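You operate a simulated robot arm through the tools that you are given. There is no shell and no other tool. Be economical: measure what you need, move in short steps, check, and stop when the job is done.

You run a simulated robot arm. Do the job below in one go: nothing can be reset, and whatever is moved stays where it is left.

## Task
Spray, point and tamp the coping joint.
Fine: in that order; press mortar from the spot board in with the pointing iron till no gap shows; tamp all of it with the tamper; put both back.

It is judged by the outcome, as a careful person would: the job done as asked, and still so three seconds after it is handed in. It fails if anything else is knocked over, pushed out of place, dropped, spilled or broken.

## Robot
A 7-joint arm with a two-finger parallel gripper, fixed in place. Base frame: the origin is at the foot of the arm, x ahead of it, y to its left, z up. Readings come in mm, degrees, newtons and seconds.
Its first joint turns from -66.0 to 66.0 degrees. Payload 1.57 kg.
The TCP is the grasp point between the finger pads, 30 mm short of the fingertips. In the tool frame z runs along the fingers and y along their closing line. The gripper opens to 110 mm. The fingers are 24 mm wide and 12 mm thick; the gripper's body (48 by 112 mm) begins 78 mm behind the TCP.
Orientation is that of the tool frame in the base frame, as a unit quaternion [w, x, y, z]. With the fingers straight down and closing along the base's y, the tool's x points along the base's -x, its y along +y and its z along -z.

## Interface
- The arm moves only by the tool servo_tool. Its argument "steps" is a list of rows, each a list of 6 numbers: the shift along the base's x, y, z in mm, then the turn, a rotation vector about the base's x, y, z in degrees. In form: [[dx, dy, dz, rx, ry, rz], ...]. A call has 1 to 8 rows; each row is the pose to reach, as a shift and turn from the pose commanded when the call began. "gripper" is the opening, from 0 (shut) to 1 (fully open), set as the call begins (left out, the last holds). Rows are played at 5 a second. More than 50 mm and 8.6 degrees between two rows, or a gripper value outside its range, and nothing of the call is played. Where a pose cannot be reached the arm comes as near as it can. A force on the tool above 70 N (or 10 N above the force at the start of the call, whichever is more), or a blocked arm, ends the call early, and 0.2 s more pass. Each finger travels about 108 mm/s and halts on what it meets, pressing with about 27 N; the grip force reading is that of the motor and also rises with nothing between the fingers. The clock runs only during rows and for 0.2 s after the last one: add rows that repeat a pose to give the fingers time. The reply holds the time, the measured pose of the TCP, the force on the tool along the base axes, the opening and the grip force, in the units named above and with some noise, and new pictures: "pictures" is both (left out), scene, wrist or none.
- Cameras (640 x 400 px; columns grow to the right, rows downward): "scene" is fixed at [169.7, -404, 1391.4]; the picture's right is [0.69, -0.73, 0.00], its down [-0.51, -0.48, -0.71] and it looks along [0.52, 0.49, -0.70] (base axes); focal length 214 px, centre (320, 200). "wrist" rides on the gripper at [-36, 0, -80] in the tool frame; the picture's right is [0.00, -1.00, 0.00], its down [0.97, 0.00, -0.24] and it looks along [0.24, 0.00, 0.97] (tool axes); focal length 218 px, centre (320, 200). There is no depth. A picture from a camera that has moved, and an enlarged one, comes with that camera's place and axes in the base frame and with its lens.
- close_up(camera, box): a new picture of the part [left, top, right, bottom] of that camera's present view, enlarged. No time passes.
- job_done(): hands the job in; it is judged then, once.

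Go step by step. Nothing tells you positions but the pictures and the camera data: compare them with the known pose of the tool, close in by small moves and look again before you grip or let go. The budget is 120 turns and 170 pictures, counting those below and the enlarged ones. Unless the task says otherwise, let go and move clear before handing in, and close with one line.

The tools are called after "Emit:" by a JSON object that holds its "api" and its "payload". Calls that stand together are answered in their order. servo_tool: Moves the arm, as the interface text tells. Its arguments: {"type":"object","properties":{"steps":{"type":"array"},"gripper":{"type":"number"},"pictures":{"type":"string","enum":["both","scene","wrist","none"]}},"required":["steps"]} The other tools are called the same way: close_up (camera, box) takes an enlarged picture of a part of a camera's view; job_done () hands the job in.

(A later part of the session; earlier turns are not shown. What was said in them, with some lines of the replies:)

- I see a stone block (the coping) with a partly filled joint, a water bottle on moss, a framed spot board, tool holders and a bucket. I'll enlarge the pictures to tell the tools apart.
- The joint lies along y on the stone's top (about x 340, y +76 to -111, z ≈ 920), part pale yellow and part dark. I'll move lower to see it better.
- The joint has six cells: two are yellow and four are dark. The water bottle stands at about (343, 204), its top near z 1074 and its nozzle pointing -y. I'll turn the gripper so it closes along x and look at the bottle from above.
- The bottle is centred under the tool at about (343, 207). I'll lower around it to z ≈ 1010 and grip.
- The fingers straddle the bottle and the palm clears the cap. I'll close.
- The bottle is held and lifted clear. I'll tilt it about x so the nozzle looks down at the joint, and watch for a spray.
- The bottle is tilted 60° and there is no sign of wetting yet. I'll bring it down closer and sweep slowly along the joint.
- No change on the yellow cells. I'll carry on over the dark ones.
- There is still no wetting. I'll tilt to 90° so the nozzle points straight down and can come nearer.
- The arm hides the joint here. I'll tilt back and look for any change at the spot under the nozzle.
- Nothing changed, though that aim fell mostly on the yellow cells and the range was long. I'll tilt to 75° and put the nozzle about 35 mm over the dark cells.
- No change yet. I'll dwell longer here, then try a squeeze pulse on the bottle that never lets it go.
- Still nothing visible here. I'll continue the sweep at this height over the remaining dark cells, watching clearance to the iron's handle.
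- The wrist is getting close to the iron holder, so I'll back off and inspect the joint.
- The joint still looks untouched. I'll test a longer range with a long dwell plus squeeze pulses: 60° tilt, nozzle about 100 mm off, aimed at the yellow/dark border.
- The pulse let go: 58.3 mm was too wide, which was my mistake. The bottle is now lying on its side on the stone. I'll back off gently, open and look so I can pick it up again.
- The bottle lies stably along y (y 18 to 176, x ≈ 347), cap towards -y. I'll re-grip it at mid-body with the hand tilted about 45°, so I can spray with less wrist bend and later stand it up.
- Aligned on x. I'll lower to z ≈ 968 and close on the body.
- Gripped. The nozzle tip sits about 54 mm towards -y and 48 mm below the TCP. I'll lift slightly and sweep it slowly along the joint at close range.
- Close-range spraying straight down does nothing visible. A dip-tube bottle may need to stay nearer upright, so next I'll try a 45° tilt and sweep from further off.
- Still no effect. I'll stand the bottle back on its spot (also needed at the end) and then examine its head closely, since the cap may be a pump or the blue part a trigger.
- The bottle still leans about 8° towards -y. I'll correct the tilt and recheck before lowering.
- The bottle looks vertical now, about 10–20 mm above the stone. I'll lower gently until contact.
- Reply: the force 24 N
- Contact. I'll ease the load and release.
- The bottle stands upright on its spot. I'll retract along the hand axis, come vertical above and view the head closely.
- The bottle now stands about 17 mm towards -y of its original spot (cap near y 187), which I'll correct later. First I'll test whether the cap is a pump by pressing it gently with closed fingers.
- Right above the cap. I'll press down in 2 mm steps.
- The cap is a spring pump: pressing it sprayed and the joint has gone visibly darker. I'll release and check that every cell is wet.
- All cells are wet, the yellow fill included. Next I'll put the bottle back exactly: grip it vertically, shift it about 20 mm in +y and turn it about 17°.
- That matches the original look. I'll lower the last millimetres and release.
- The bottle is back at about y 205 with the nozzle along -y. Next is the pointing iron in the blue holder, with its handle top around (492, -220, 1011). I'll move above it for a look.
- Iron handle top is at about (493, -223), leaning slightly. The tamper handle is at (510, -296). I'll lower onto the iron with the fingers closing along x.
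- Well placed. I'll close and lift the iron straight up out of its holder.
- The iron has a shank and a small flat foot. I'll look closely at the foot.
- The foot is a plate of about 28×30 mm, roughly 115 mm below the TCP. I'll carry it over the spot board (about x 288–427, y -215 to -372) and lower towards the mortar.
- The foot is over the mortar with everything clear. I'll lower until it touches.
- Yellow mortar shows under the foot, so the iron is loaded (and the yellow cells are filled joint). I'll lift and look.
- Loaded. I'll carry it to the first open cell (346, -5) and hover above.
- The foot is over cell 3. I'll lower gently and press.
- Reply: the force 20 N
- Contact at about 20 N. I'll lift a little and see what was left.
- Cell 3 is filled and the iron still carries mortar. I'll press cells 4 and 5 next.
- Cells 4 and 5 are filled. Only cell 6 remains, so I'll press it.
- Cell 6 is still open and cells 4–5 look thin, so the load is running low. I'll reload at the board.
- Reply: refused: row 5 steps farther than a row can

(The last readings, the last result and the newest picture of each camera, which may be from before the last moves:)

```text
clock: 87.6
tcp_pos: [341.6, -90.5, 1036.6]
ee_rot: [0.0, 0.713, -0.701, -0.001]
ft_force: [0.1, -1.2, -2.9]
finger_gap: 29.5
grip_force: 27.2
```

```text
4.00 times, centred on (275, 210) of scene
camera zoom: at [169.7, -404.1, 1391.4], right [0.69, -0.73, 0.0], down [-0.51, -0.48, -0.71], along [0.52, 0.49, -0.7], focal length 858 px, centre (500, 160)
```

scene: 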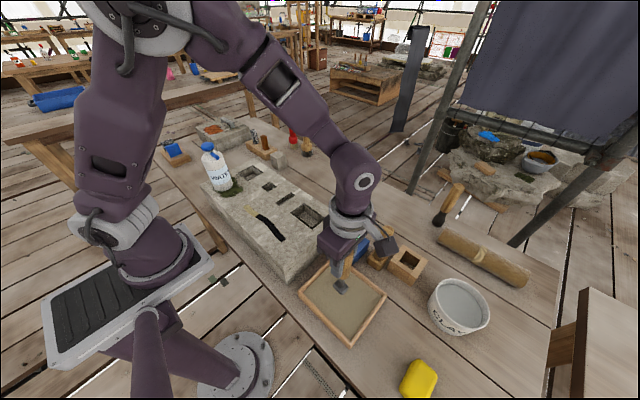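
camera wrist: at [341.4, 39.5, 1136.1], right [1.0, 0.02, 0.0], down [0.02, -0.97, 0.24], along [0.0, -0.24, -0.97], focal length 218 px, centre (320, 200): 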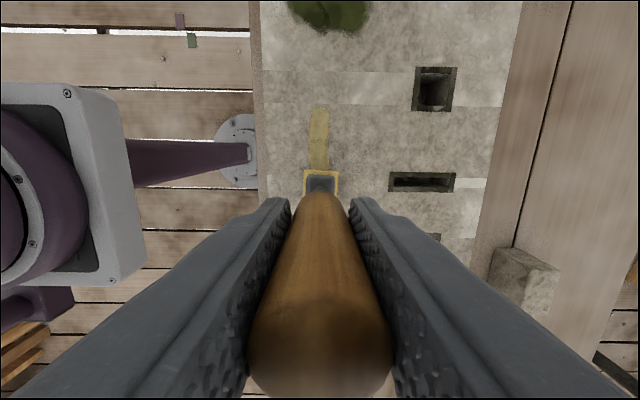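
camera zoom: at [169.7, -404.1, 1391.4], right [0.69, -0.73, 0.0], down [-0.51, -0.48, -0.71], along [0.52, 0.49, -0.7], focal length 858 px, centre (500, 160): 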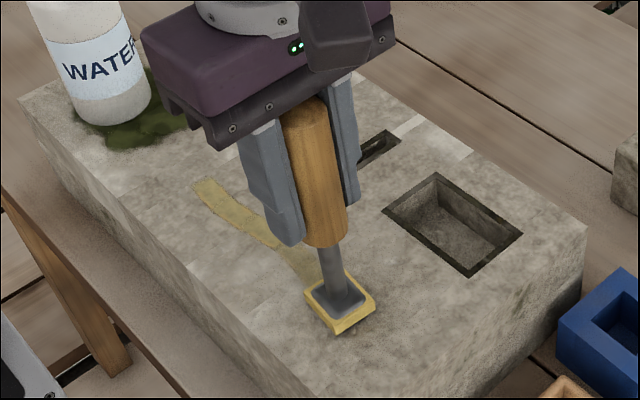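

Over cell 6 and just above contact. I'll press until the force rises.

Emit:
{"api": "servo_tool", "payload": {"steps": [[0, 0, -2, 0, 0, 0], [0, 0, -3, 0, 0, 0]], "pictures": "none"}}

Emit:
{"api": "servo_tool", "payload": {"steps": [[0, 0, -1, 0, 0, 0], [0, 0, -2, 0, 0, 0]], "pictures": "none"}}

Emit:
{"api": "servo_tool", "payload": {"steps": [[0, 0, -1, 0, 0, 0], [0, 0, -2, 0, 0, 0], [0, 0, -2, 0, 0, 0]], "pictures": "none"}}

```text
clock: 88.2
tcp_pos: [341.4, -91.5, 1032.4]
ee_rot: [0.0, 0.713, -0.701, 0.0]
ft_force: [0.3, 0.1, 1.4]
finger_gap: 29.7
grip_force: 27.3
```

```text
clock: 88.8
tcp_pos: [340.8, -91.0, 1031.4]
ee_rot: [-0.001, 0.713, -0.701, 0.001]
ft_force: [0.5, -5.5, 17.2]
finger_gap: 29.2
grip_force: 27.1
```

```text
clock: 89.6
tcp_pos: [342.0, -90.9, 1029.8]
ee_rot: [0.0, 0.713, -0.701, 0.0]
ft_force: [1.9, 2.1, 17.5]
finger_gap: 29.5
grip_force: 27.0
```

Emit:
{"api": "servo_tool", "payload": {"steps": [[0, 0, 0, 0, 0, 0], [0, 0, 10, 0, 0, 0], [5, -40, 30, 0, 0, 0], [20, -60, 50, 0, 0, 0]], "pictures": "none"}}

Emit:
{"api": "close_up", "payload": {"camera": "scene", "box": [230, 180, 310, 250]}}

```text
clock: 90.6
tcp_pos: [360.0, -149.6, 1080.7]
ee_rot: [0.0, 0.712, -0.702, 0.0]
ft_force: [0.8, -0.5, -1.4]
finger_gap: 29.4
grip_force: 26.9
```

```text
5.71 times, centred on (270, 215) of scene
camera zoom: at [169.7, -404.1, 1391.4], right [0.69, -0.73, 0.0], down [-0.51, -0.48, -0.71], along [0.52, 0.49, -0.7], focal length 1226 px, centre (606, 114)
```

zoom: 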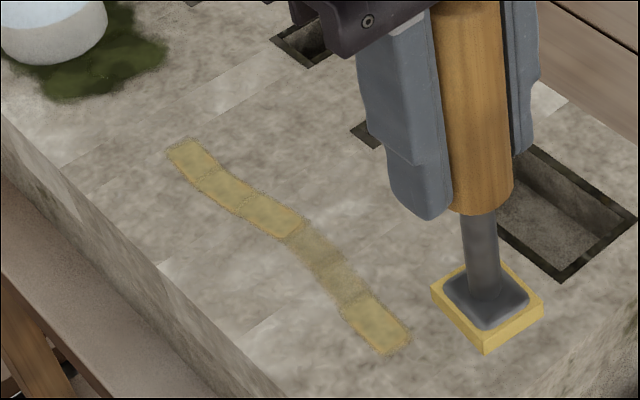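

Cell 6 is well filled. Cells 4 and 5 look fainter, so I'll press mortar into them again at the proper depth.

Emit:
{"api": "servo_tool", "payload": {"steps": [[-8, 40, 0, 0, 0, 0], [-14, 80, -10, 0, 0, 0], [-14, 92, -30, 0, 0, 0], [-14, 92, -45, 0, 0, 0], [-14, 92, -49, 0, 0, 0], [-14, 92, -51, 0, 0, 0], [-14, 92, -52, 0, 0, 0], [-14, 92, -52, 0, 0, 0]], "pictures": "none"}}

Emit:
{"api": "servo_tool", "payload": {"steps": [[0, 0, 10, 0, 0, 0], [2, 15, 18, 0, 0, 0], [3, 28, 15, 0, 0, 0], [3, 28, 5, 0, 0, 0], [3, 28, 2, 0, 0, 0], [3, 28, 0, 0, 0, 0], [3, 28, -0.5, 0, 0, 0], [3, 28, -0.5, 0, 0, 0]], "pictures": "none"}}

Emit:
{"api": "servo_tool", "payload": {"steps": [[0, 0, 10, 0, 0, 0], [0, -20, 30, 0, 0, 0], [5, -60, 45, 0, 0, 0], [10, -100, 55, 0, 0, 0]], "pictures": "none"}}

Emit:
{"api": "close_up", "payload": {"camera": "scene", "box": [230, 180, 310, 250]}}

```text
clock: 92.4
tcp_pos: [346.8, -58.6, 1025.9]
ee_rot: [0.0, 0.713, -0.701, 0.0]
ft_force: [-6.5, -0.5, 17.4]
finger_gap: 29.5
grip_force: 27.2
```

```text
clock: 94.2
tcp_pos: [350.2, -31.3, 1026.1]
ee_rot: [0.0, 0.713, -0.701, -0.001]
ft_force: [0.5, -0.6, -1.8]
finger_gap: 29.7
grip_force: 26.6
```

```text
clock: 95.2
tcp_pos: [360.8, -127.3, 1084.8]
ee_rot: [0.0, 0.713, -0.701, 0.0]
ft_force: [0.2, 0.3, -2.4]
finger_gap: 29.0
grip_force: 27.3
```

```text
5.71 times, centred on (270, 215) of scene
camera zoom: at [169.7, -404.1, 1391.4], right [0.69, -0.73, 0.0], down [-0.51, -0.48, -0.71], along [0.52, 0.49, -0.7], focal length 1226 px, centre (606, 114)
```

zoom: 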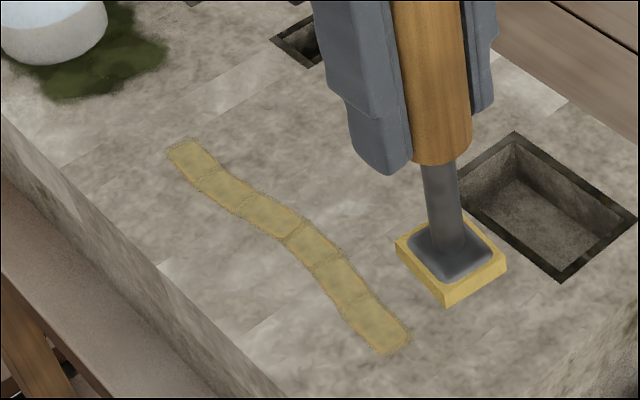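

All six cells are now evenly filled. I'll return the iron: move above the blue holder and align.

Emit:
{"api": "servo_tool", "payload": {"steps": [[40, -20, 15, 0, 0, 0], [80, -45, 15, 0, 0, 0], [115, -75, 15, 0, 0, 0], [132, -90, 15, 0, 0, 0], [132, -90, -20, 0, 0, 0], [132, -90, -50, 0, 0, 0], [132, -90, -50, 0, 0, 0]], "pictures": "none"}}

Emit:
{"api": "close_up", "payload": {"camera": "wrist", "box": [240, 100, 400, 220]}}

Emit:
{"api": "close_up", "payload": {"camera": "scene", "box": [320, 170, 400, 280]}}

```text
clock: 96.8
tcp_pos: [494.8, -221.1, 1029.7]
ee_rot: [0.0, 0.713, -0.701, 0.0]
ft_force: [-0.1, -0.1, -2.8]
finger_gap: 29.4
grip_force: 26.9
```

```text
3.33 times, centred on (320, 160) of wrist
camera zoom: at [493.7, -184.5, 1108.8], right [1.0, 0.02, 0.0], down [0.02, -0.97, 0.24], along [0.0, -0.24, -0.97], focal length 728 px, centre (320, 333)
```

zoom: 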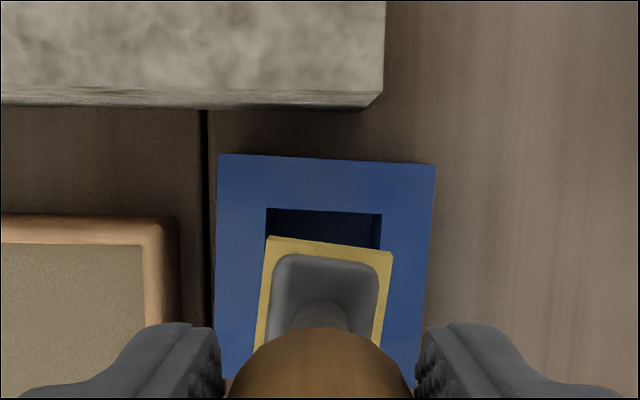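

```text
3.64 times, centred on (360, 225) of scene
camera zoom: at [169.7, -404.1, 1391.4], right [0.69, -0.73, 0.0], down [-0.51, -0.48, -0.71], along [0.52, 0.49, -0.7], focal length 780 px, centre (174, 109)
```

zoom: 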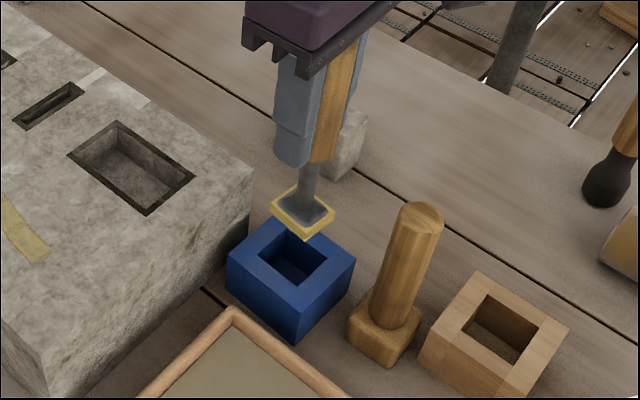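

The foot sits nearly over the holder's opening, about 4° off in yaw. I'll correct the yaw and lower carefully.

Emit:
{"api": "servo_tool", "payload": {"steps": [[-0.5, 0, 0, 0, 0, 4], [-0.5, 0, -20, 0, 0, 4], [-0.5, 0, -38, 0, 0, 4], [-0.5, 0, -48, 0, 0, 4], [-0.5, 0, -48, 0, 0, 4]], "pictures": "none"}}

Emit:
{"api": "close_up", "payload": {"camera": "wrist", "box": [240, 80, 400, 220]}}

Emit:
{"api": "close_up", "payload": {"camera": "scene", "box": [325, 210, 385, 270]}}

```text
clock: 98.0
tcp_pos: [492.8, -219.9, 984.3]
ee_rot: [0.0, 0.737, -0.676, 0.001]
ft_force: [-0.3, -0.8, -2.2]
finger_gap: 29.5
grip_force: 26.6
```

```text
2.86 times, centred on (320, 150) of wrist
camera zoom: at [489.1, -183.7, 1063.0], right [1.0, 0.09, 0.0], down [0.08, -0.97, 0.24], along [0.02, -0.24, -0.97], focal length 624 px, centre (320, 343)
```

zoom: 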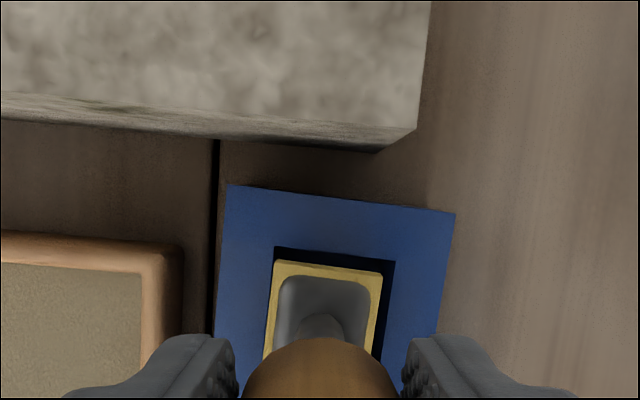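

```text
6.67 times, centred on (355, 240) of scene
camera zoom: at [169.7, -404.1, 1391.4], right [0.69, -0.73, 0.0], down [-0.51, -0.48, -0.71], along [0.52, 0.49, -0.7], focal length 1430 px, centre (87, -67)
```

zoom: 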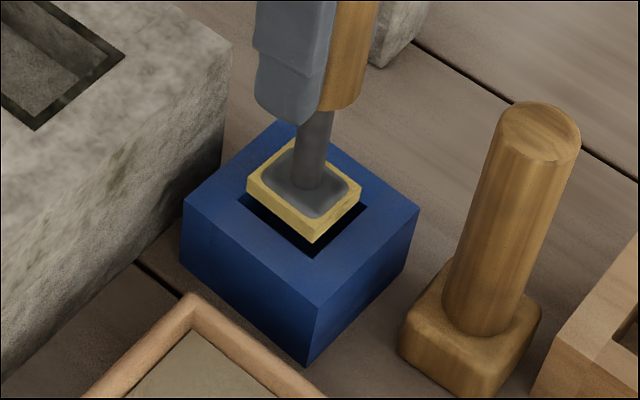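

Nearly centred. I'll shift +2 mm in x and lower into the holder.

Emit:
{"api": "servo_tool", "payload": {"steps": [[2, -0.5, 0, 0, 0, 0], [2, -0.5, -8, 0, 0, 0], [2, -0.5, -16, 0, 0, 0], [2, -0.5, -24, 0, 0, 0], [2, -0.5, -30, 0, 0, 0]], "pictures": "none"}}

Emit:
{"api": "close_up", "payload": {"camera": "scene", "box": [325, 210, 385, 270]}}

```text
clock: 99.2
tcp_pos: [493.2, -222.0, 953.2]
ee_rot: [0.0, 0.737, -0.676, 0.001]
ft_force: [0.0, -0.5, -1.4]
finger_gap: 29.3
grip_force: 27.0
```

```text
6.67 times, centred on (355, 240) of scene
camera zoom: at [169.7, -404.1, 1391.4], right [0.69, -0.73, 0.0], down [-0.51, -0.48, -0.71], along [0.52, 0.49, -0.7], focal length 1430 px, centre (87, -67)
```

zoom: 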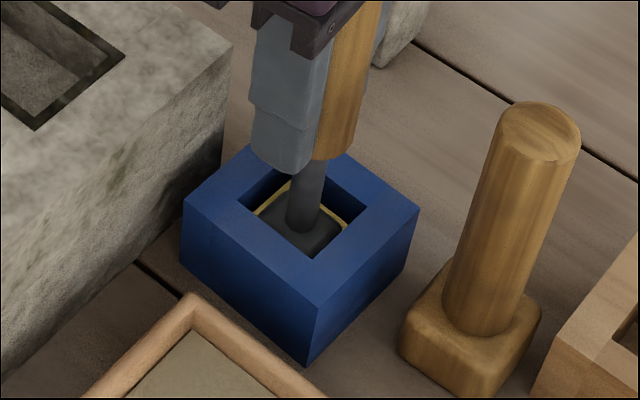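

The foot is in the opening. I'll lower to the floor of the holder.

Emit:
{"api": "servo_tool", "payload": {"steps": [[0, 0, -3, 0, 0, 0], [0, 0, -6, 0, 0, 0], [0, 0, -6, 0, 0, 0]], "pictures": "none"}}

Emit:
{"api": "servo_tool", "payload": {"steps": [[0, 0, -2, 0, 0, 0], [0, 0, -4, 0, 0, 0], [0, 0, -4, 0, 0, 0]], "pictures": "none"}}

Emit:
{"api": "servo_tool", "payload": {"steps": [[0, 0, -2, 0, 0, 0], [0, 0, -4, 0, 0, 0], [0, 0, -4, 0, 0, 0]], "pictures": "none"}}

```text
clock: 100.0
tcp_pos: [490.8, -220.9, 947.7]
ee_rot: [0.001, 0.737, -0.676, 0.0]
ft_force: [-0.1, -0.1, -1.8]
finger_gap: 29.3
grip_force: 26.7
```

```text
clock: 100.8
tcp_pos: [491.4, -222.1, 944.1]
ee_rot: [0.0, 0.737, -0.675, 0.0]
ft_force: [1.1, 1.1, -1.8]
finger_gap: 29.2
grip_force: 26.7
```

```text
clock: 101.6
tcp_pos: [492.4, -220.8, 939.0]
ee_rot: [0.0, 0.737, -0.676, -0.001]
ft_force: [-0.9, -0.4, -2.2]
finger_gap: 29.7
grip_force: 27.1
```

Emit:
{"api": "servo_tool", "payload": {"steps": [[0, 0, -2, 0, 0, 0], [0, 0, -4, 0, 0, 0], [0, 0, -4, 0, 0, 0]], "pictures": "none"}}

Emit:
{"api": "servo_tool", "payload": {"steps": [[0, 0, -2, 0, 0, 0], [0, 0, -4, 0, 0, 0], [0, 0, -4, 0, 0, 0]], "pictures": "none"}}

Emit:
{"api": "close_up", "payload": {"camera": "scene", "box": [320, 190, 400, 270]}}

```text
clock: 102.4
tcp_pos: [494.2, -221.2, 935.9]
ee_rot: [-0.001, 0.737, -0.676, 0.001]
ft_force: [-1.8, 3.2, 18.5]
finger_gap: 29.5
grip_force: 27.1
```

```text
clock: 103.2
tcp_pos: [493.0, -222.0, 930.4]
ee_rot: [0.0, 0.738, -0.675, 0.001]
ft_force: [2.3, -1.2, 17.8]
finger_gap: 29.2
grip_force: 27.3
```

```text
5.00 times, centred on (360, 230) of scene
camera zoom: at [169.4, -403.9, 1391.4], right [0.69, -0.73, 0.0], down [-0.51, -0.48, -0.71], along [0.52, 0.49, -0.7], focal length 1072 px, centre (120, 50)
```

zoom: 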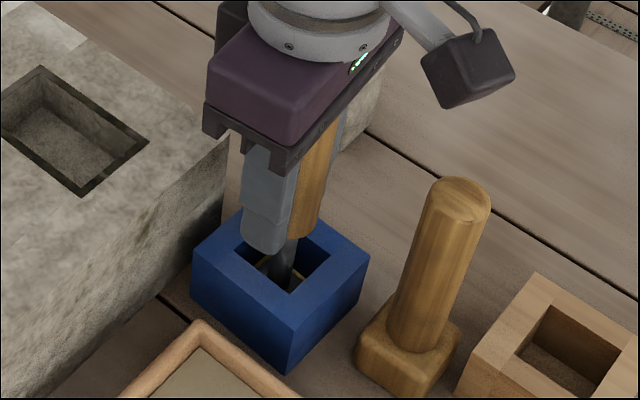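

Seated on the floor. I'll release and rise.

Emit:
{"api": "servo_tool", "payload": {"steps": [[0, 0, 1, 0, 0, 0], [0, 0, 1, 0, 0, 0], [0, 0, 1, 0, 0, 0], [0, 0, 1, 0, 0, 0]], "gripper": 1, "pictures": "none"}}

Emit:
{"api": "servo_tool", "payload": {"steps": [[0, 0, 45, 0, 0, 0], [0, 0, 90, 0, 0, 0], [0, 0, 135, 0, 0, 0], [5, -20, 160, 0, 0, -2], [14, -60, 180, 0, 0, -4], [14, -76, 180, 0, 0, -4], [14, -76, 180, 0, 0, -4]]}}

Emit:
{"api": "close_up", "payload": {"camera": "scene", "box": [320, 190, 420, 290]}}

```text
clock: 104.2
tcp_pos: [493.8, -222.2, 933.9]
ee_rot: [0.0, 0.737, -0.676, 0.001]
ft_force: [0.9, 0.2, 0.3]
finger_gap: 109.8
grip_force: 0.0
```

```text
clock: 105.8
tcp_pos: [510.8, -299.1, 1112.4]
ee_rot: [0.0, 0.713, -0.701, -0.001]
ft_force: [0.1, 0.2, 0.5]
finger_gap: 110.1
grip_force: 0.0
camera wrist: at [508.7, -261.7, 1191.5], right [1.0, 0.02, 0.0], down [0.02, -0.97, 0.24], along [0.0, -0.24, -0.97], focal length 218 px, centre (320, 200)
```

scene: 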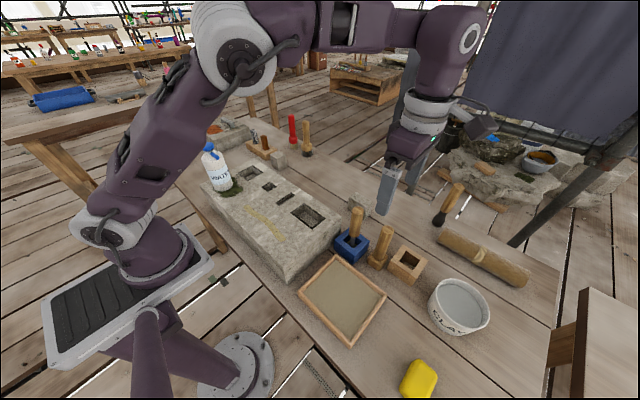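
wrist: 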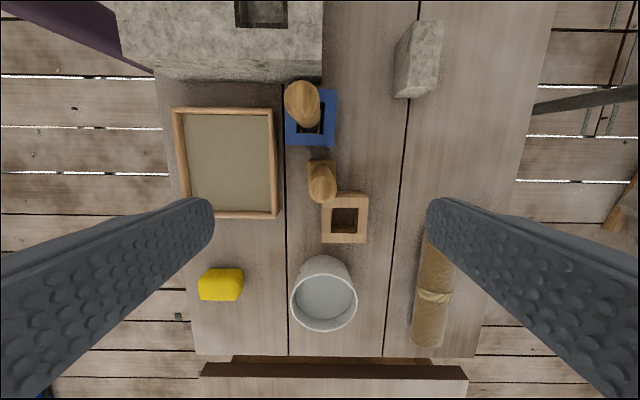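

```text
4.00 times, centred on (370, 240) of scene
camera zoom: at [169.7, -404.1, 1391.4], right [0.69, -0.73, 0.0], down [-0.51, -0.48, -0.71], along [0.52, 0.49, -0.7], focal length 858 px, centre (120, 40)
```

zoom: 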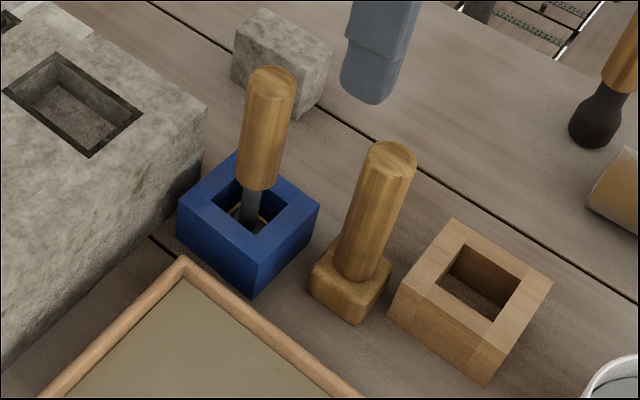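

The iron is back in its holder and everything is stable. Next I'll record the tamper's exact place.

Emit:
{"api": "close_up", "payload": {"camera": "wrist", "box": [270, 70, 390, 260]}}

Emit:
{"api": "close_up", "payload": {"camera": "scene", "box": [360, 215, 430, 290]}}

```text
2.11 times, centred on (330, 165) of wrist
camera zoom: at [508.7, -261.7, 1191.5], right [1.0, 0.02, 0.0], down [0.02, -0.97, 0.24], along [0.0, -0.24, -0.97], focal length 460 px, centre (299, 274)
```

zoom: 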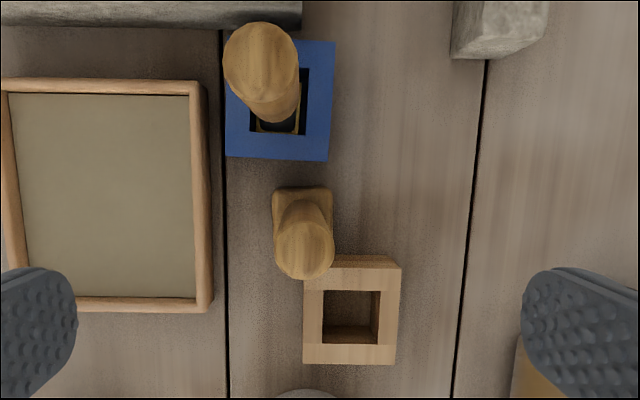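

```text
5.33 times, centred on (395, 252) of scene
camera zoom: at [169.7, -404.1, 1391.4], right [0.69, -0.73, 0.0], down [-0.51, -0.48, -0.71], along [0.52, 0.49, -0.7], focal length 1144 px, centre (-80, -80)
```

zoom: 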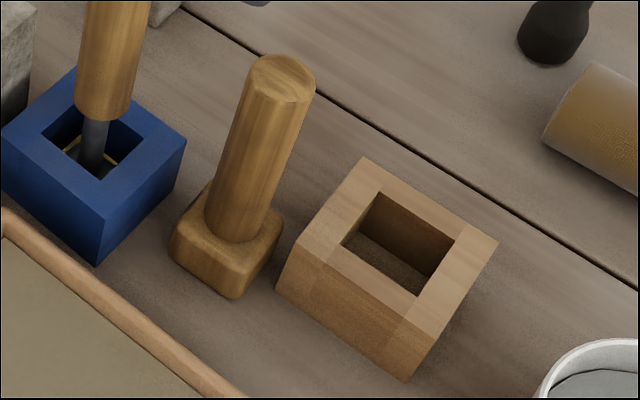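

The tamper stands on the bench at about (510, -300). Its foot (about 45 mm) is bigger than the wooden box's hole, so its place is where it stands. I'll grip the handle vertically.

Emit:
{"api": "servo_tool", "payload": {"steps": [[0, 0, -45, 0, 0, 0], [0, 0, -90, 0, 0, 0], [0, 0, -135, 0, 0, 0], [0, 0, -167, 0, 0, 0], [0, 0, -167, 0, 0, 0]], "pictures": "wrist"}}

Emit:
{"api": "servo_tool", "payload": {"steps": [[0, 0, 0, 0, 0, 0], [0, 0, 0, 0, 0, 0], [0, 0, 0, 0, 0, 0], [0, 0, 0, 0, 0, 0], [0, 0, 0, 0, 0, 0]], "gripper": 0, "pictures": "none"}}

Emit:
{"api": "close_up", "payload": {"camera": "scene", "box": [340, 180, 440, 290]}}

```text
clock: 107.0
tcp_pos: [505.2, -297.2, 944.4]
ee_rot: [0.001, 0.713, -0.701, 0.001]
ft_force: [0.6, -0.7, 0.9]
finger_gap: 110.1
grip_force: 0.0
camera wrist: at [502.9, -260.6, 1023.4], right [1.0, 0.02, 0.0], down [0.02, -0.97, 0.24], along [0.0, -0.24, -0.97], focal length 218 px, centre (320, 200)
```

wrist: 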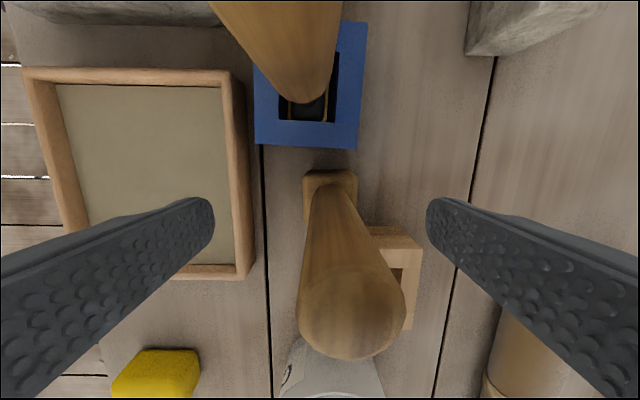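

```text
clock: 108.2
tcp_pos: [504.0, -298.0, 944.6]
ee_rot: [0.001, 0.713, -0.701, 0.0]
ft_force: [0.4, 0.0, -0.3]
finger_gap: 29.5
grip_force: 26.8
```

```text
3.64 times, centred on (390, 235) of scene
camera zoom: at [169.7, -404.1, 1391.4], right [0.69, -0.73, 0.0], down [-0.51, -0.48, -0.71], along [0.52, 0.49, -0.7], focal length 780 px, centre (66, 73)
```

zoom: 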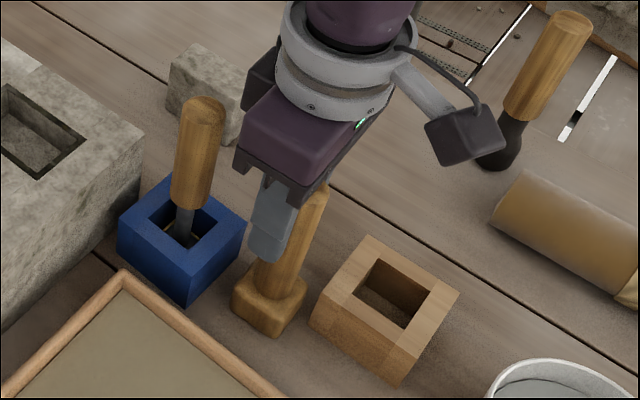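

Gripped. I'll lift straight up and check.

Emit:
{"api": "servo_tool", "payload": {"steps": [[0, 0, 30, 0, 0, 0], [0, 0, 70, 0, 0, 0], [0, 0, 115, 0, 0, 0], [0, 0, 160, 0, 0, 0], [0, 0, 160, 0, 0, 0]], "pictures": "wrist"}}

Emit:
{"api": "close_up", "payload": {"camera": "scene", "box": [340, 120, 440, 290]}}

```text
clock: 109.4
tcp_pos: [506.4, -299.3, 1105.2]
ee_rot: [0.0, 0.713, -0.701, -0.001]
ft_force: [-0.3, 1.1, -2.7]
finger_gap: 29.2
grip_force: 27.1
camera wrist: at [504.3, -261.9, 1183.8], right [1.0, 0.02, 0.0], down [0.02, -0.97, 0.24], along [0.0, -0.24, -0.97], focal length 218 px, centre (320, 200)
```

wrist: 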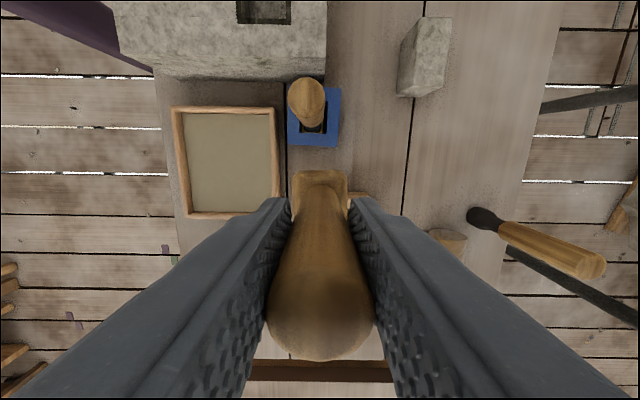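

```text
2.35 times, centred on (390, 205) of scene
camera zoom: at [169.7, -404.1, 1391.4], right [0.69, -0.73, 0.0], down [-0.51, -0.48, -0.71], along [0.52, 0.49, -0.7], focal length 505 px, centre (155, 188)
```

zoom: 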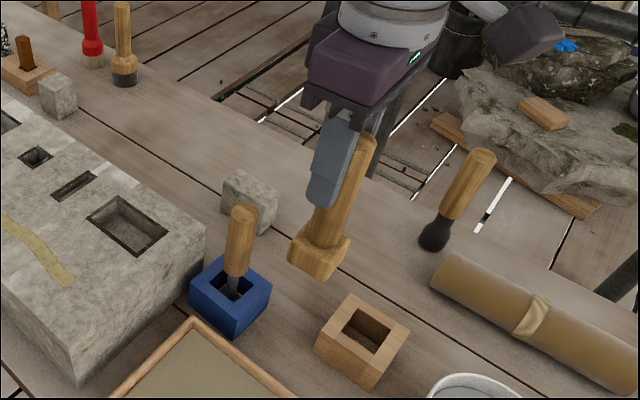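

The tamper is held level. I'll route around the iron's handle (x first, then y) to the first cell.

Emit:
{"api": "servo_tool", "payload": {"steps": [[-45, 0, 5, 0, 0, 0], [-92, 0, 5, 0, 0, 0], [-138, 0, 5, 0, 0, 0], [-160, 35, 5, 0, 0, 0], [-162, 82, 5, 0, 0, 0], [-162, 130, 5, 0, 0, 0], [-162, 178, 5, 0, 0, 0], [-163, 205, -10, 0, 0, 0]], "pictures": "none"}}

Emit:
{"api": "servo_tool", "payload": {"steps": [[-1, 0, -20, 0, 0, 0], [-1, 0, -35, 0, 0, 0], [-1, 0, -35, 0, 0, 0]], "pictures": "none"}}

Emit:
{"api": "close_up", "payload": {"camera": "scene", "box": [230, 160, 320, 260]}}

```text
clock: 111.2
tcp_pos: [342.2, -94.3, 1094.6]
ee_rot: [0.0, 0.713, -0.701, 0.0]
ft_force: [-0.6, 0.2, -1.9]
finger_gap: 29.2
grip_force: 27.2
```

```text
clock: 112.0
tcp_pos: [341.6, -93.6, 1060.3]
ee_rot: [0.0, 0.714, -0.701, 0.0]
ft_force: [-0.6, -0.4, -1.9]
finger_gap: 29.1
grip_force: 26.8
```

```text
4.00 times, centred on (275, 210) of scene
camera zoom: at [169.7, -404.1, 1391.4], right [0.69, -0.73, 0.0], down [-0.51, -0.48, -0.71], along [0.52, 0.49, -0.7], focal length 858 px, centre (500, 160)
```

zoom: 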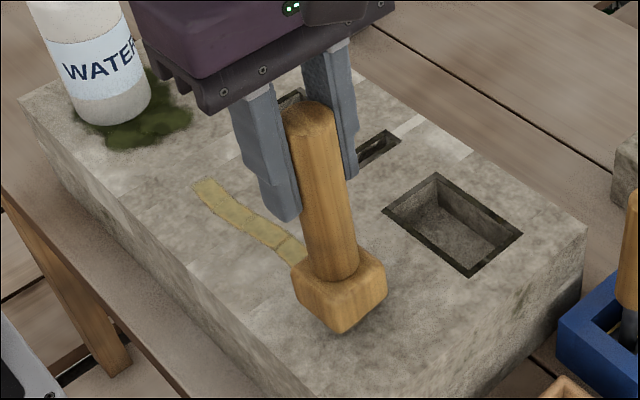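

The tamper is over cell 6, about 13 mm up. I'll press down gently in steps.

Emit:
{"api": "servo_tool", "payload": {"steps": [[0, 0, -6, 0, 0, 0], [0, 0, -10, 0, 0, 0], [0, 0, -12, 0, 0, 0]], "pictures": "none"}}

Emit:
{"api": "servo_tool", "payload": {"steps": [[0, 0, -1.5, 0, 0, 0], [0, 0, -3, 0, 0, 0]], "pictures": "none"}}

Emit:
{"api": "servo_tool", "payload": {"steps": [[0, 0, 8, 0, 0, 0], [0, 30, 25, 0, 0, 0], [0, 60, 25, 0, 0, 0]], "pictures": "none"}}

Emit:
{"api": "close_up", "payload": {"camera": "scene", "box": [230, 180, 310, 250]}}

```text
clock: 112.8
tcp_pos: [343.0, -93.3, 1049.4]
ee_rot: [0.0, 0.714, -0.7, 0.0]
ft_force: [-0.1, -0.2, -2.6]
finger_gap: 29.2
grip_force: 26.4
```

```text
clock: 113.4
tcp_pos: [342.0, -91.5, 1045.6]
ee_rot: [0.0, 0.713, -0.701, 0.0]
ft_force: [0.1, 0.3, -1.9]
finger_gap: 29.4
grip_force: 27.5
```

```text
clock: 114.2
tcp_pos: [339.6, -31.3, 1070.8]
ee_rot: [0.0, 0.714, -0.701, 0.0]
ft_force: [-0.4, -0.3, -2.5]
finger_gap: 29.1
grip_force: 27.0
```

```text
5.71 times, centred on (270, 215) of scene
camera zoom: at [169.7, -404.1, 1391.4], right [0.69, -0.73, 0.0], down [-0.51, -0.48, -0.71], along [0.52, 0.49, -0.7], focal length 1226 px, centre (606, 114)
```

zoom: 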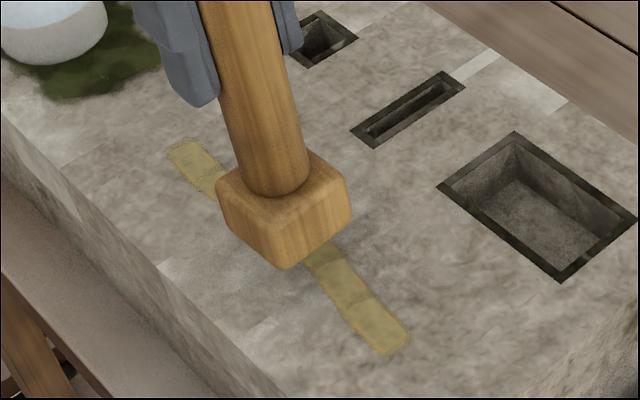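

No contact there yet. I'll press at this spot (cell 4), going lower until the force rises.

Emit:
{"api": "servo_tool", "payload": {"steps": [[6, 0, -12, 0, 0, 0], [6, 0, -24, 0, 0, 0], [6, 0, -27, 0, 0, 0], [6, 0, -29, 0, 0, 0]], "pictures": "none"}}

Emit:
{"api": "servo_tool", "payload": {"steps": [[0, 0, -1.5, 0, 0, 0], [0, 0, -3, 0, 0, 0], [0, 0, -3, 0, 0, 0]], "pictures": "none"}}

Emit:
{"api": "close_up", "payload": {"camera": "scene", "box": [230, 180, 310, 250]}}

```text
clock: 115.2
tcp_pos: [348.1, -32.9, 1043.4]
ee_rot: [-0.001, 0.713, -0.701, 0.001]
ft_force: [-1.8, 1.5, 23.1]
finger_gap: 29.5
grip_force: 27.0
```

```text
clock: 116.0
tcp_pos: [350.0, -31.7, 1037.4]
ee_rot: [-0.001, 0.713, -0.701, 0.0]
ft_force: [0.9, -0.4, 8.5]
finger_gap: 29.4
grip_force: 26.9
```

```text
5.71 times, centred on (270, 215) of scene
camera zoom: at [169.6, -404.1, 1391.4], right [0.69, -0.73, 0.0], down [-0.51, -0.48, -0.71], along [0.52, 0.49, -0.7], focal length 1226 px, centre (606, 114)
```

zoom: 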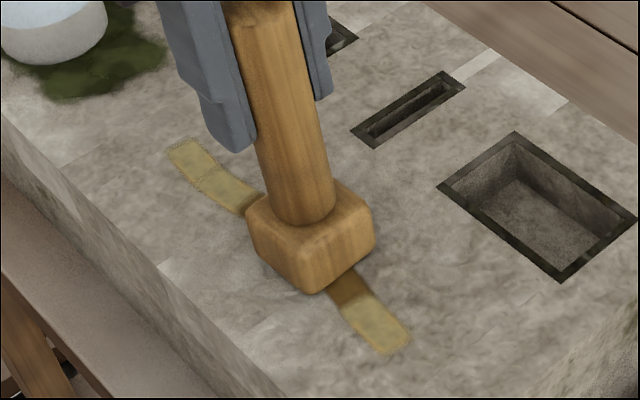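

Tamped cells turn brown, so it works. Next I'll tamp cell 6.

Emit:
{"api": "servo_tool", "payload": {"steps": [[0, 0, 12, 0, 0, 0], [-3, -30, 15, 0, 0, 0], [-6, -60, 12, 0, 0, 0], [-6, -60, 4, 0, 0, 0], [-6, -60, 1, 0, 0, 0], [-6, -60, -1, 0, 0, 0], [-6, -60, -1, 0, 0, 0]], "pictures": "none"}}

Emit:
{"api": "servo_tool", "payload": {"steps": [[0, 0, 12, 0, 0, 0], [2, 45, 20, 0, 0, 0], [4, 88, 20, 0, 0, 0], [4, 88, 8, 0, 0, 0], [4, 88, 2, 0, 0, 0], [4, 88, 0, 0, 0, 0], [4, 88, -1, 0, 0, 0], [4, 88, -1, 0, 0, 0]], "pictures": "none"}}

Emit:
{"api": "close_up", "payload": {"camera": "scene", "box": [230, 180, 310, 250]}}

```text
clock: 117.6
tcp_pos: [343.7, -93.4, 1039.2]
ee_rot: [0.001, 0.713, -0.701, -0.001]
ft_force: [0.3, 0.2, -2.7]
finger_gap: 29.4
grip_force: 27.3
```

```text
clock: 119.4
tcp_pos: [347.0, -5.6, 1036.7]
ee_rot: [0.0, 0.713, -0.701, 0.001]
ft_force: [0.0, -1.7, 22.9]
finger_gap: 29.6
grip_force: 26.6
```

```text
5.71 times, centred on (270, 215) of scene
camera zoom: at [169.4, -404.1, 1391.4], right [0.69, -0.73, 0.0], down [-0.51, -0.48, -0.71], along [0.52, 0.49, -0.7], focal length 1226 px, centre (606, 114)
```

zoom: 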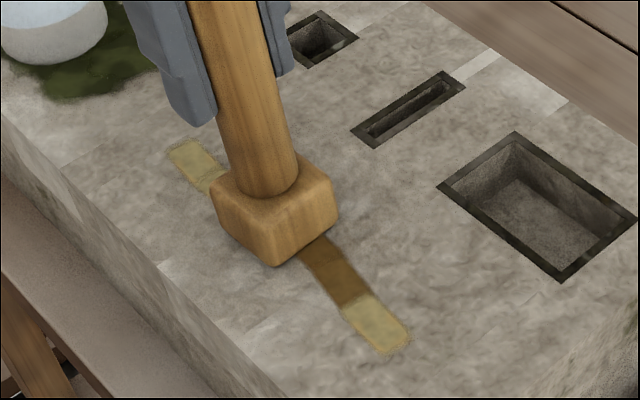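

Cell 6 still needs a deeper press. Cell 3 is being tamped now. Next are cells 2 and 1.

Emit:
{"api": "servo_tool", "payload": {"steps": [[0, 0, 12, 0, 0, 0], [-4, 34, 14, 0, 0, 0], [-4, 34, 6, 0, 0, 0], [-4, 34, 1, 0, 0, 0], [-4, 34, -1, 0, 0, 0], [-4, 34, -2, 0, 0, 0], [-4, 34, -2, 0, 0, 0]], "pictures": "none"}}

Emit:
{"api": "servo_tool", "payload": {"steps": [[0, 0, 12, 0, 0, 0], [0, 31, 14, 0, 0, 0], [0, 31, 6, 0, 0, 0], [0, 31, 2, 0, 0, 0], [0, 31, 0, 0, 0, 0], [0, 31, -1, 0, 0, 0], [0, 31, -1, 0, 0, 0]], "pictures": "none"}}

Emit:
{"api": "close_up", "payload": {"camera": "scene", "box": [230, 180, 310, 250]}}

```text
clock: 121.0
tcp_pos: [342.7, 30.6, 1035.4]
ee_rot: [-0.001, 0.713, -0.701, 0.0]
ft_force: [0.7, 0.1, 22.0]
finger_gap: 29.7
grip_force: 26.7
```

```text
clock: 122.6
tcp_pos: [343.1, 59.9, 1034.3]
ee_rot: [0.0, 0.713, -0.701, 0.0]
ft_force: [-2.7, -4.6, 22.1]
finger_gap: 29.5
grip_force: 27.3
```

```text
5.71 times, centred on (270, 215) of scene
camera zoom: at [169.4, -404.2, 1391.4], right [0.69, -0.73, 0.0], down [-0.51, -0.48, -0.71], along [0.52, 0.49, -0.7], focal length 1226 px, centre (606, 114)
```

zoom: 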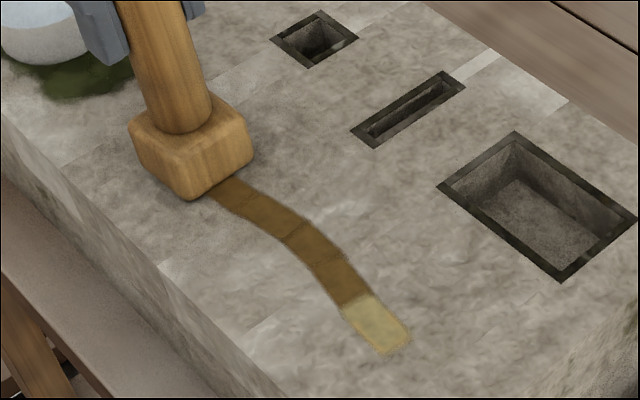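

Cells 1–5 are tamped. I'll go back to cell 6 and press deeper.

Emit:
{"api": "servo_tool", "payload": {"steps": [[0, 0, 15, 0, 0, 0], [0, -45, 20, 0, 0, 0], [0, -90, 20, 0, 0, 0], [0, -135, 20, 0, 0, 0], [-1, -154, 12, 0, 0, 0], [-1, -154, 4, 0, 0, 0], [-1, -154, 1, 0, 0, 0], [-1, -154, 0, 0, 0, 0]], "pictures": "none"}}

Emit:
{"api": "servo_tool", "payload": {"steps": [[0, 0, -1, 0, 0, 0], [0, 0, -2, 0, 0, 0], [0, 0, -3, 0, 0, 0], [0, 0, -3, 0, 0, 0]], "pictures": "none"}}

```text
clock: 124.4
tcp_pos: [341.5, -93.9, 1034.8]
ee_rot: [0.001, 0.713, -0.702, 0.0]
ft_force: [-0.4, 0.4, -2.8]
finger_gap: 29.3
grip_force: 26.7
```

```text
clock: 125.4
tcp_pos: [343.0, -93.7, 1031.1]
ee_rot: [-0.001, 0.713, -0.701, 0.001]
ft_force: [-0.1, 2.3, 22.9]
finger_gap: 29.5
grip_force: 27.2
```

Contact at 23 N. I'll lift away and inspect.

Emit:
{"api": "servo_tool", "payload": {"steps": [[0, 0, 0, 0, 0, 0], [0, 0, 15, 0, 0, 0], [0, -40, 40, 0, 0, 0], [0, -85, 60, 0, 0, 0], [0, -130, 75, 0, 0, 0], [5, -170, 80, 0, 0, 0], [10, -205, 80, 0, 0, 0]], "pictures": "none"}}

Emit:
{"api": "close_up", "payload": {"camera": "scene", "box": [230, 180, 310, 250]}}

```text
clock: 127.0
tcp_pos: [352.2, -300.8, 1114.7]
ee_rot: [0.0, 0.713, -0.701, 0.0]
ft_force: [-0.5, 0.1, -2.6]
finger_gap: 29.3
grip_force: 27.2
```

```text
5.71 times, centred on (270, 215) of scene
camera zoom: at [169.7, -404.1, 1391.4], right [0.69, -0.73, 0.0], down [-0.51, -0.48, -0.71], along [0.52, 0.49, -0.7], focal length 1226 px, centre (606, 114)
```

zoom: 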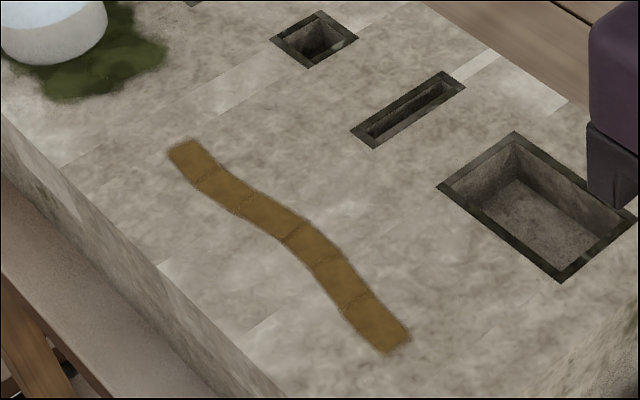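

The whole joint is filled and tamped evenly. I'll return the tamper to its place on the bench.

Emit:
{"api": "servo_tool", "payload": {"steps": [[45, 0, 0, 0, 0, 0], [92, 0, 0, 0, 0, 0], [138, 1, 0, 0, 0, 0], [156, 2, -20, 0, 0, 0], [156, 2, -65, 0, 0, 0], [156, 2, -110, 0, 0, 0], [156, 2, -155, 0, 0, 0], [156, 2, -155, 0, 0, 0]], "pictures": "none"}}

Emit:
{"api": "close_up", "payload": {"camera": "scene", "box": [340, 180, 440, 290]}}

Emit:
{"api": "close_up", "payload": {"camera": "wrist", "box": [240, 60, 420, 240]}}

```text
clock: 128.8
tcp_pos: [508.2, -296.1, 954.4]
ee_rot: [0.0, 0.714, -0.701, 0.0]
ft_force: [-0.6, 0.3, -2.5]
finger_gap: 29.4
grip_force: 26.7
```

```text
3.64 times, centred on (390, 235) of scene
camera zoom: at [169.7, -404.1, 1391.4], right [0.69, -0.73, 0.0], down [-0.51, -0.48, -0.71], along [0.52, 0.49, -0.7], focal length 780 px, centre (66, 73)
```

zoom: 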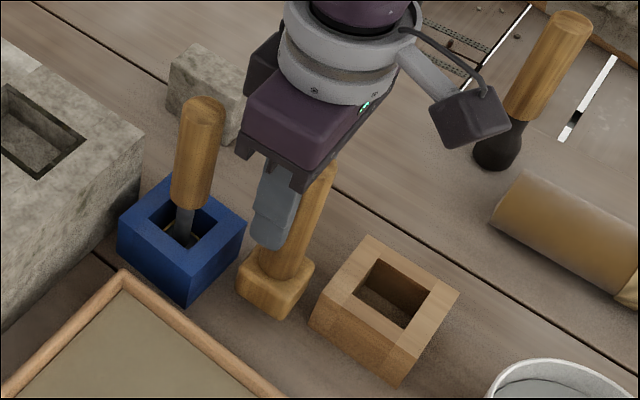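

```text
2.22 times, centred on (330, 150) of wrist
camera zoom: at [506.5, -258.4, 1032.4], right [1.0, 0.02, 0.0], down [0.02, -0.97, 0.24], along [0.0, -0.24, -0.97], focal length 485 px, centre (298, 311)
```

zoom: 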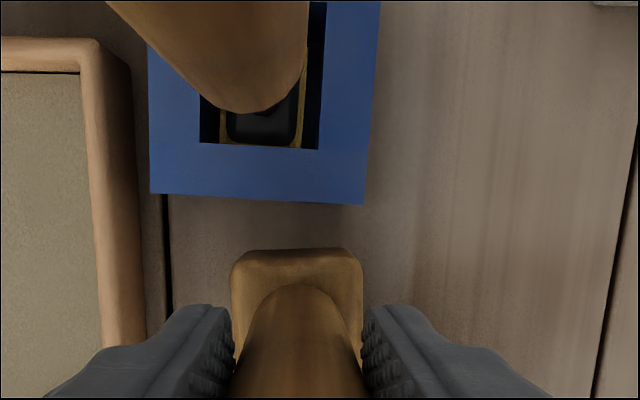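

Lined up with its original spot. I'll lower to the bench.

Emit:
{"api": "servo_tool", "payload": {"steps": [[0, -1, -8, 0, 0, 0], [0, -1, -14, 0, 0, 0], [0, -1, -18, 0, 0, 0], [0, -1, -18, 0, 0, 0]], "pictures": "none"}}

Emit:
{"api": "servo_tool", "payload": {"steps": [[0, 0, -1.5, 0, 0, 0], [0, 0, -3, 0, 0, 0], [0, 0, -3, 0, 0, 0]], "pictures": "none"}}

Emit:
{"api": "servo_tool", "payload": {"steps": [[0, 0, -1.5, 0, 0, 0], [0, 0, -3, 0, 0, 0], [0, 0, -3, 0, 0, 0]], "pictures": "none"}}

```text
clock: 129.8
tcp_pos: [508.9, -297.9, 938.0]
ee_rot: [0.0, 0.713, -0.701, 0.0]
ft_force: [-0.8, 0.1, -1.7]
finger_gap: 29.3
grip_force: 27.3
```

```text
clock: 130.6
tcp_pos: [507.7, -297.0, 933.3]
ee_rot: [0.0, 0.713, -0.701, 0.0]
ft_force: [0.0, 0.2, -3.0]
finger_gap: 29.4
grip_force: 27.1
```

```text
clock: 131.4
tcp_pos: [508.1, -299.4, 931.9]
ee_rot: [0.0, 0.713, -0.701, 0.001]
ft_force: [-0.2, 0.6, -2.2]
finger_gap: 29.6
grip_force: 26.9
```

Emit:
{"api": "servo_tool", "payload": {"steps": [[0, 0, -1.5, 0, 0, 0], [0, 0, -3, 0, 0, 0], [0, 0, -3, 0, 0, 0]], "pictures": "none"}}

Emit:
{"api": "close_up", "payload": {"camera": "scene", "box": [340, 180, 440, 290]}}

```text
clock: 132.2
tcp_pos: [508.8, -298.6, 928.5]
ee_rot: [0.0, 0.714, -0.701, 0.001]
ft_force: [-1.0, -0.6, 24.1]
finger_gap: 29.5
grip_force: 26.5
```

```text
3.64 times, centred on (390, 235) of scene
camera zoom: at [169.3, -403.8, 1391.5], right [0.69, -0.73, 0.0], down [-0.51, -0.48, -0.71], along [0.52, 0.49, -0.7], focal length 780 px, centre (66, 73)
```

zoom: 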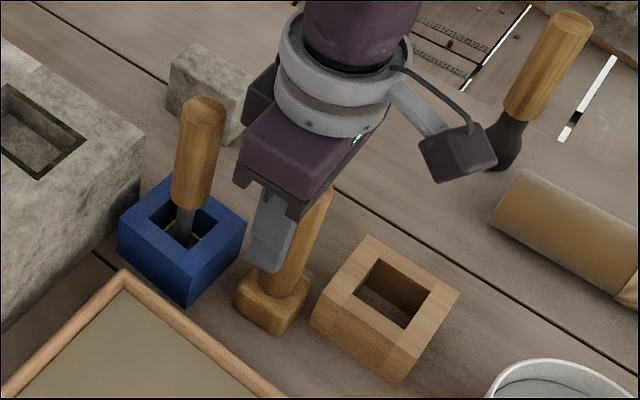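

The tamper is down on the bench. I'll release, rise straight up and check everything.

Emit:
{"api": "servo_tool", "payload": {"steps": [[0, 0, 0.5, 0, 0, 0], [0, 0, 0.5, 0, 0, 0], [0, 0, 0.5, 0, 0, 0], [0, 0, 0.5, 0, 0, 0]], "gripper": 1, "pictures": "none"}}

Emit:
{"api": "servo_tool", "payload": {"steps": [[0, 0, 45, 0, 0, 0], [0, 0, 90, 0, 0, 0], [0, 0, 135, 0, 0, 0], [0, 0, 180, 0, 0, 0], [0, 0, 225, 0, 0, 0], [-40, 20, 250, 0, 0, 0]]}}

Emit:
{"api": "close_up", "payload": {"camera": "scene", "box": [320, 190, 420, 290]}}

Emit:
{"api": "close_up", "payload": {"camera": "scene", "box": [180, 110, 320, 260]}}

```text
clock: 133.2
tcp_pos: [506.4, -298.1, 928.7]
ee_rot: [0.0, 0.713, -0.701, 0.001]
ft_force: [0.2, 0.2, -0.5]
finger_gap: 109.9
grip_force: 0.0
```

```text
refused: row 6 steps farther than a row can; nothing moved
```

```text
4.00 times, centred on (370, 240) of scene
camera zoom: at [169.7, -404.0, 1391.4], right [0.69, -0.73, 0.0], down [-0.51, -0.48, -0.71], along [0.52, 0.49, -0.7], focal length 858 px, centre (120, 40)
```

zoom: 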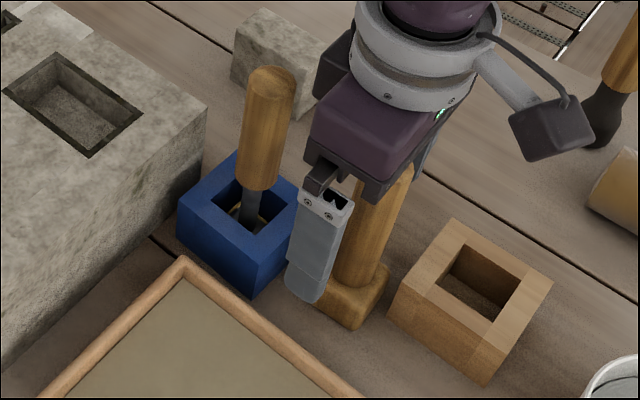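

```text
2.67 times, centred on (250, 185) of scene
camera zoom: at [169.7, -404.0, 1391.4], right [0.69, -0.73, 0.0], down [-0.51, -0.48, -0.71], along [0.52, 0.49, -0.7], focal length 572 px, centre (507, 240)
```

zoom: 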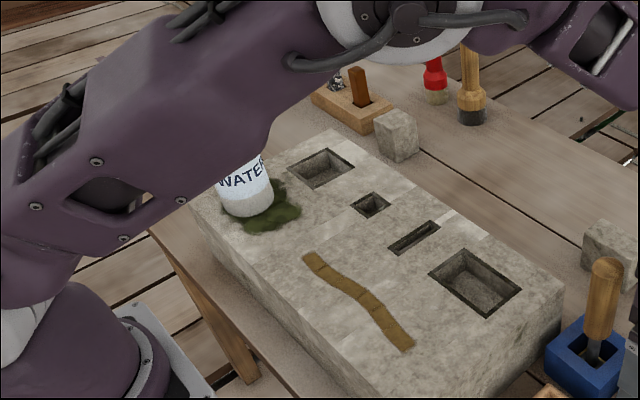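

The tamper stands released. I'll rise clear and take a final look.

Emit:
{"api": "servo_tool", "payload": {"steps": [[0, 0, 45, 0, 0, 0], [0, 0, 90, 0, 0, 0], [0, 0, 135, 0, 0, 0], [0, 0, 180, 0, 0, 0], [0, 0, 225, 0, 0, 0], [-20, 10, 260, 0, 0, 0], [-20, 10, 260, 0, 0, 0]]}}

Emit:
{"api": "close_up", "payload": {"camera": "scene", "box": [320, 190, 420, 290]}}

```text
clock: 134.8
tcp_pos: [486.5, -288.5, 1192.8]
ee_rot: [0.0, 0.713, -0.701, 0.001]
ft_force: [-0.1, -0.3, -0.2]
finger_gap: 110.2
grip_force: 0.1
camera wrist: at [484.7, -251.8, 1271.8], right [1.0, 0.02, 0.0], down [0.02, -0.97, 0.24], along [0.0, -0.24, -0.97], focal length 218 px, centre (320, 200)
```

scene: 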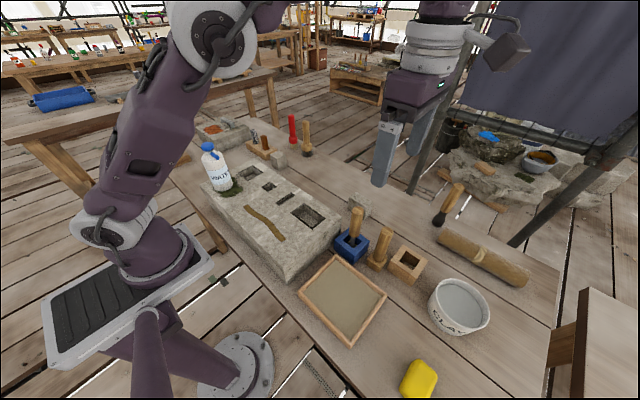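
wrist: 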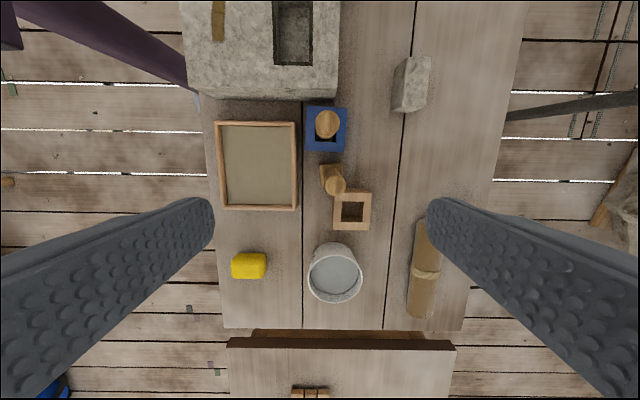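

```text
4.00 times, centred on (370, 240) of scene
camera zoom: at [169.7, -404.0, 1391.4], right [0.69, -0.73, 0.0], down [-0.51, -0.48, -0.71], along [0.52, 0.49, -0.7], focal length 858 px, centre (120, 40)
```

zoom: 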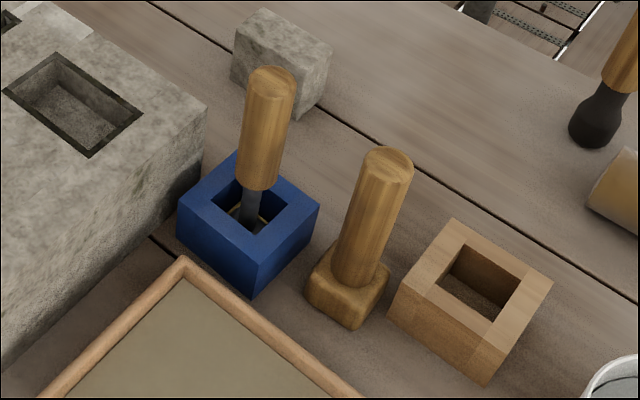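

The joint is filled and tamped along its whole length, and the iron, tamper and bottle are back in place. The arm is clear, so I'm handing in.

Emit:
{"api": "job_done", "payload": {}}

```text
The job is handed in.
```

The coping joint is sprayed, pointed and tamped along its full length, with no gap showing; the iron is back in its blue holder and the tamper is back where it stood on the bench. While working out how to spray, I dropped the water bottle onto the stone; I stood it back up within a few millimetres of its original spot, with no spill or damage visible.
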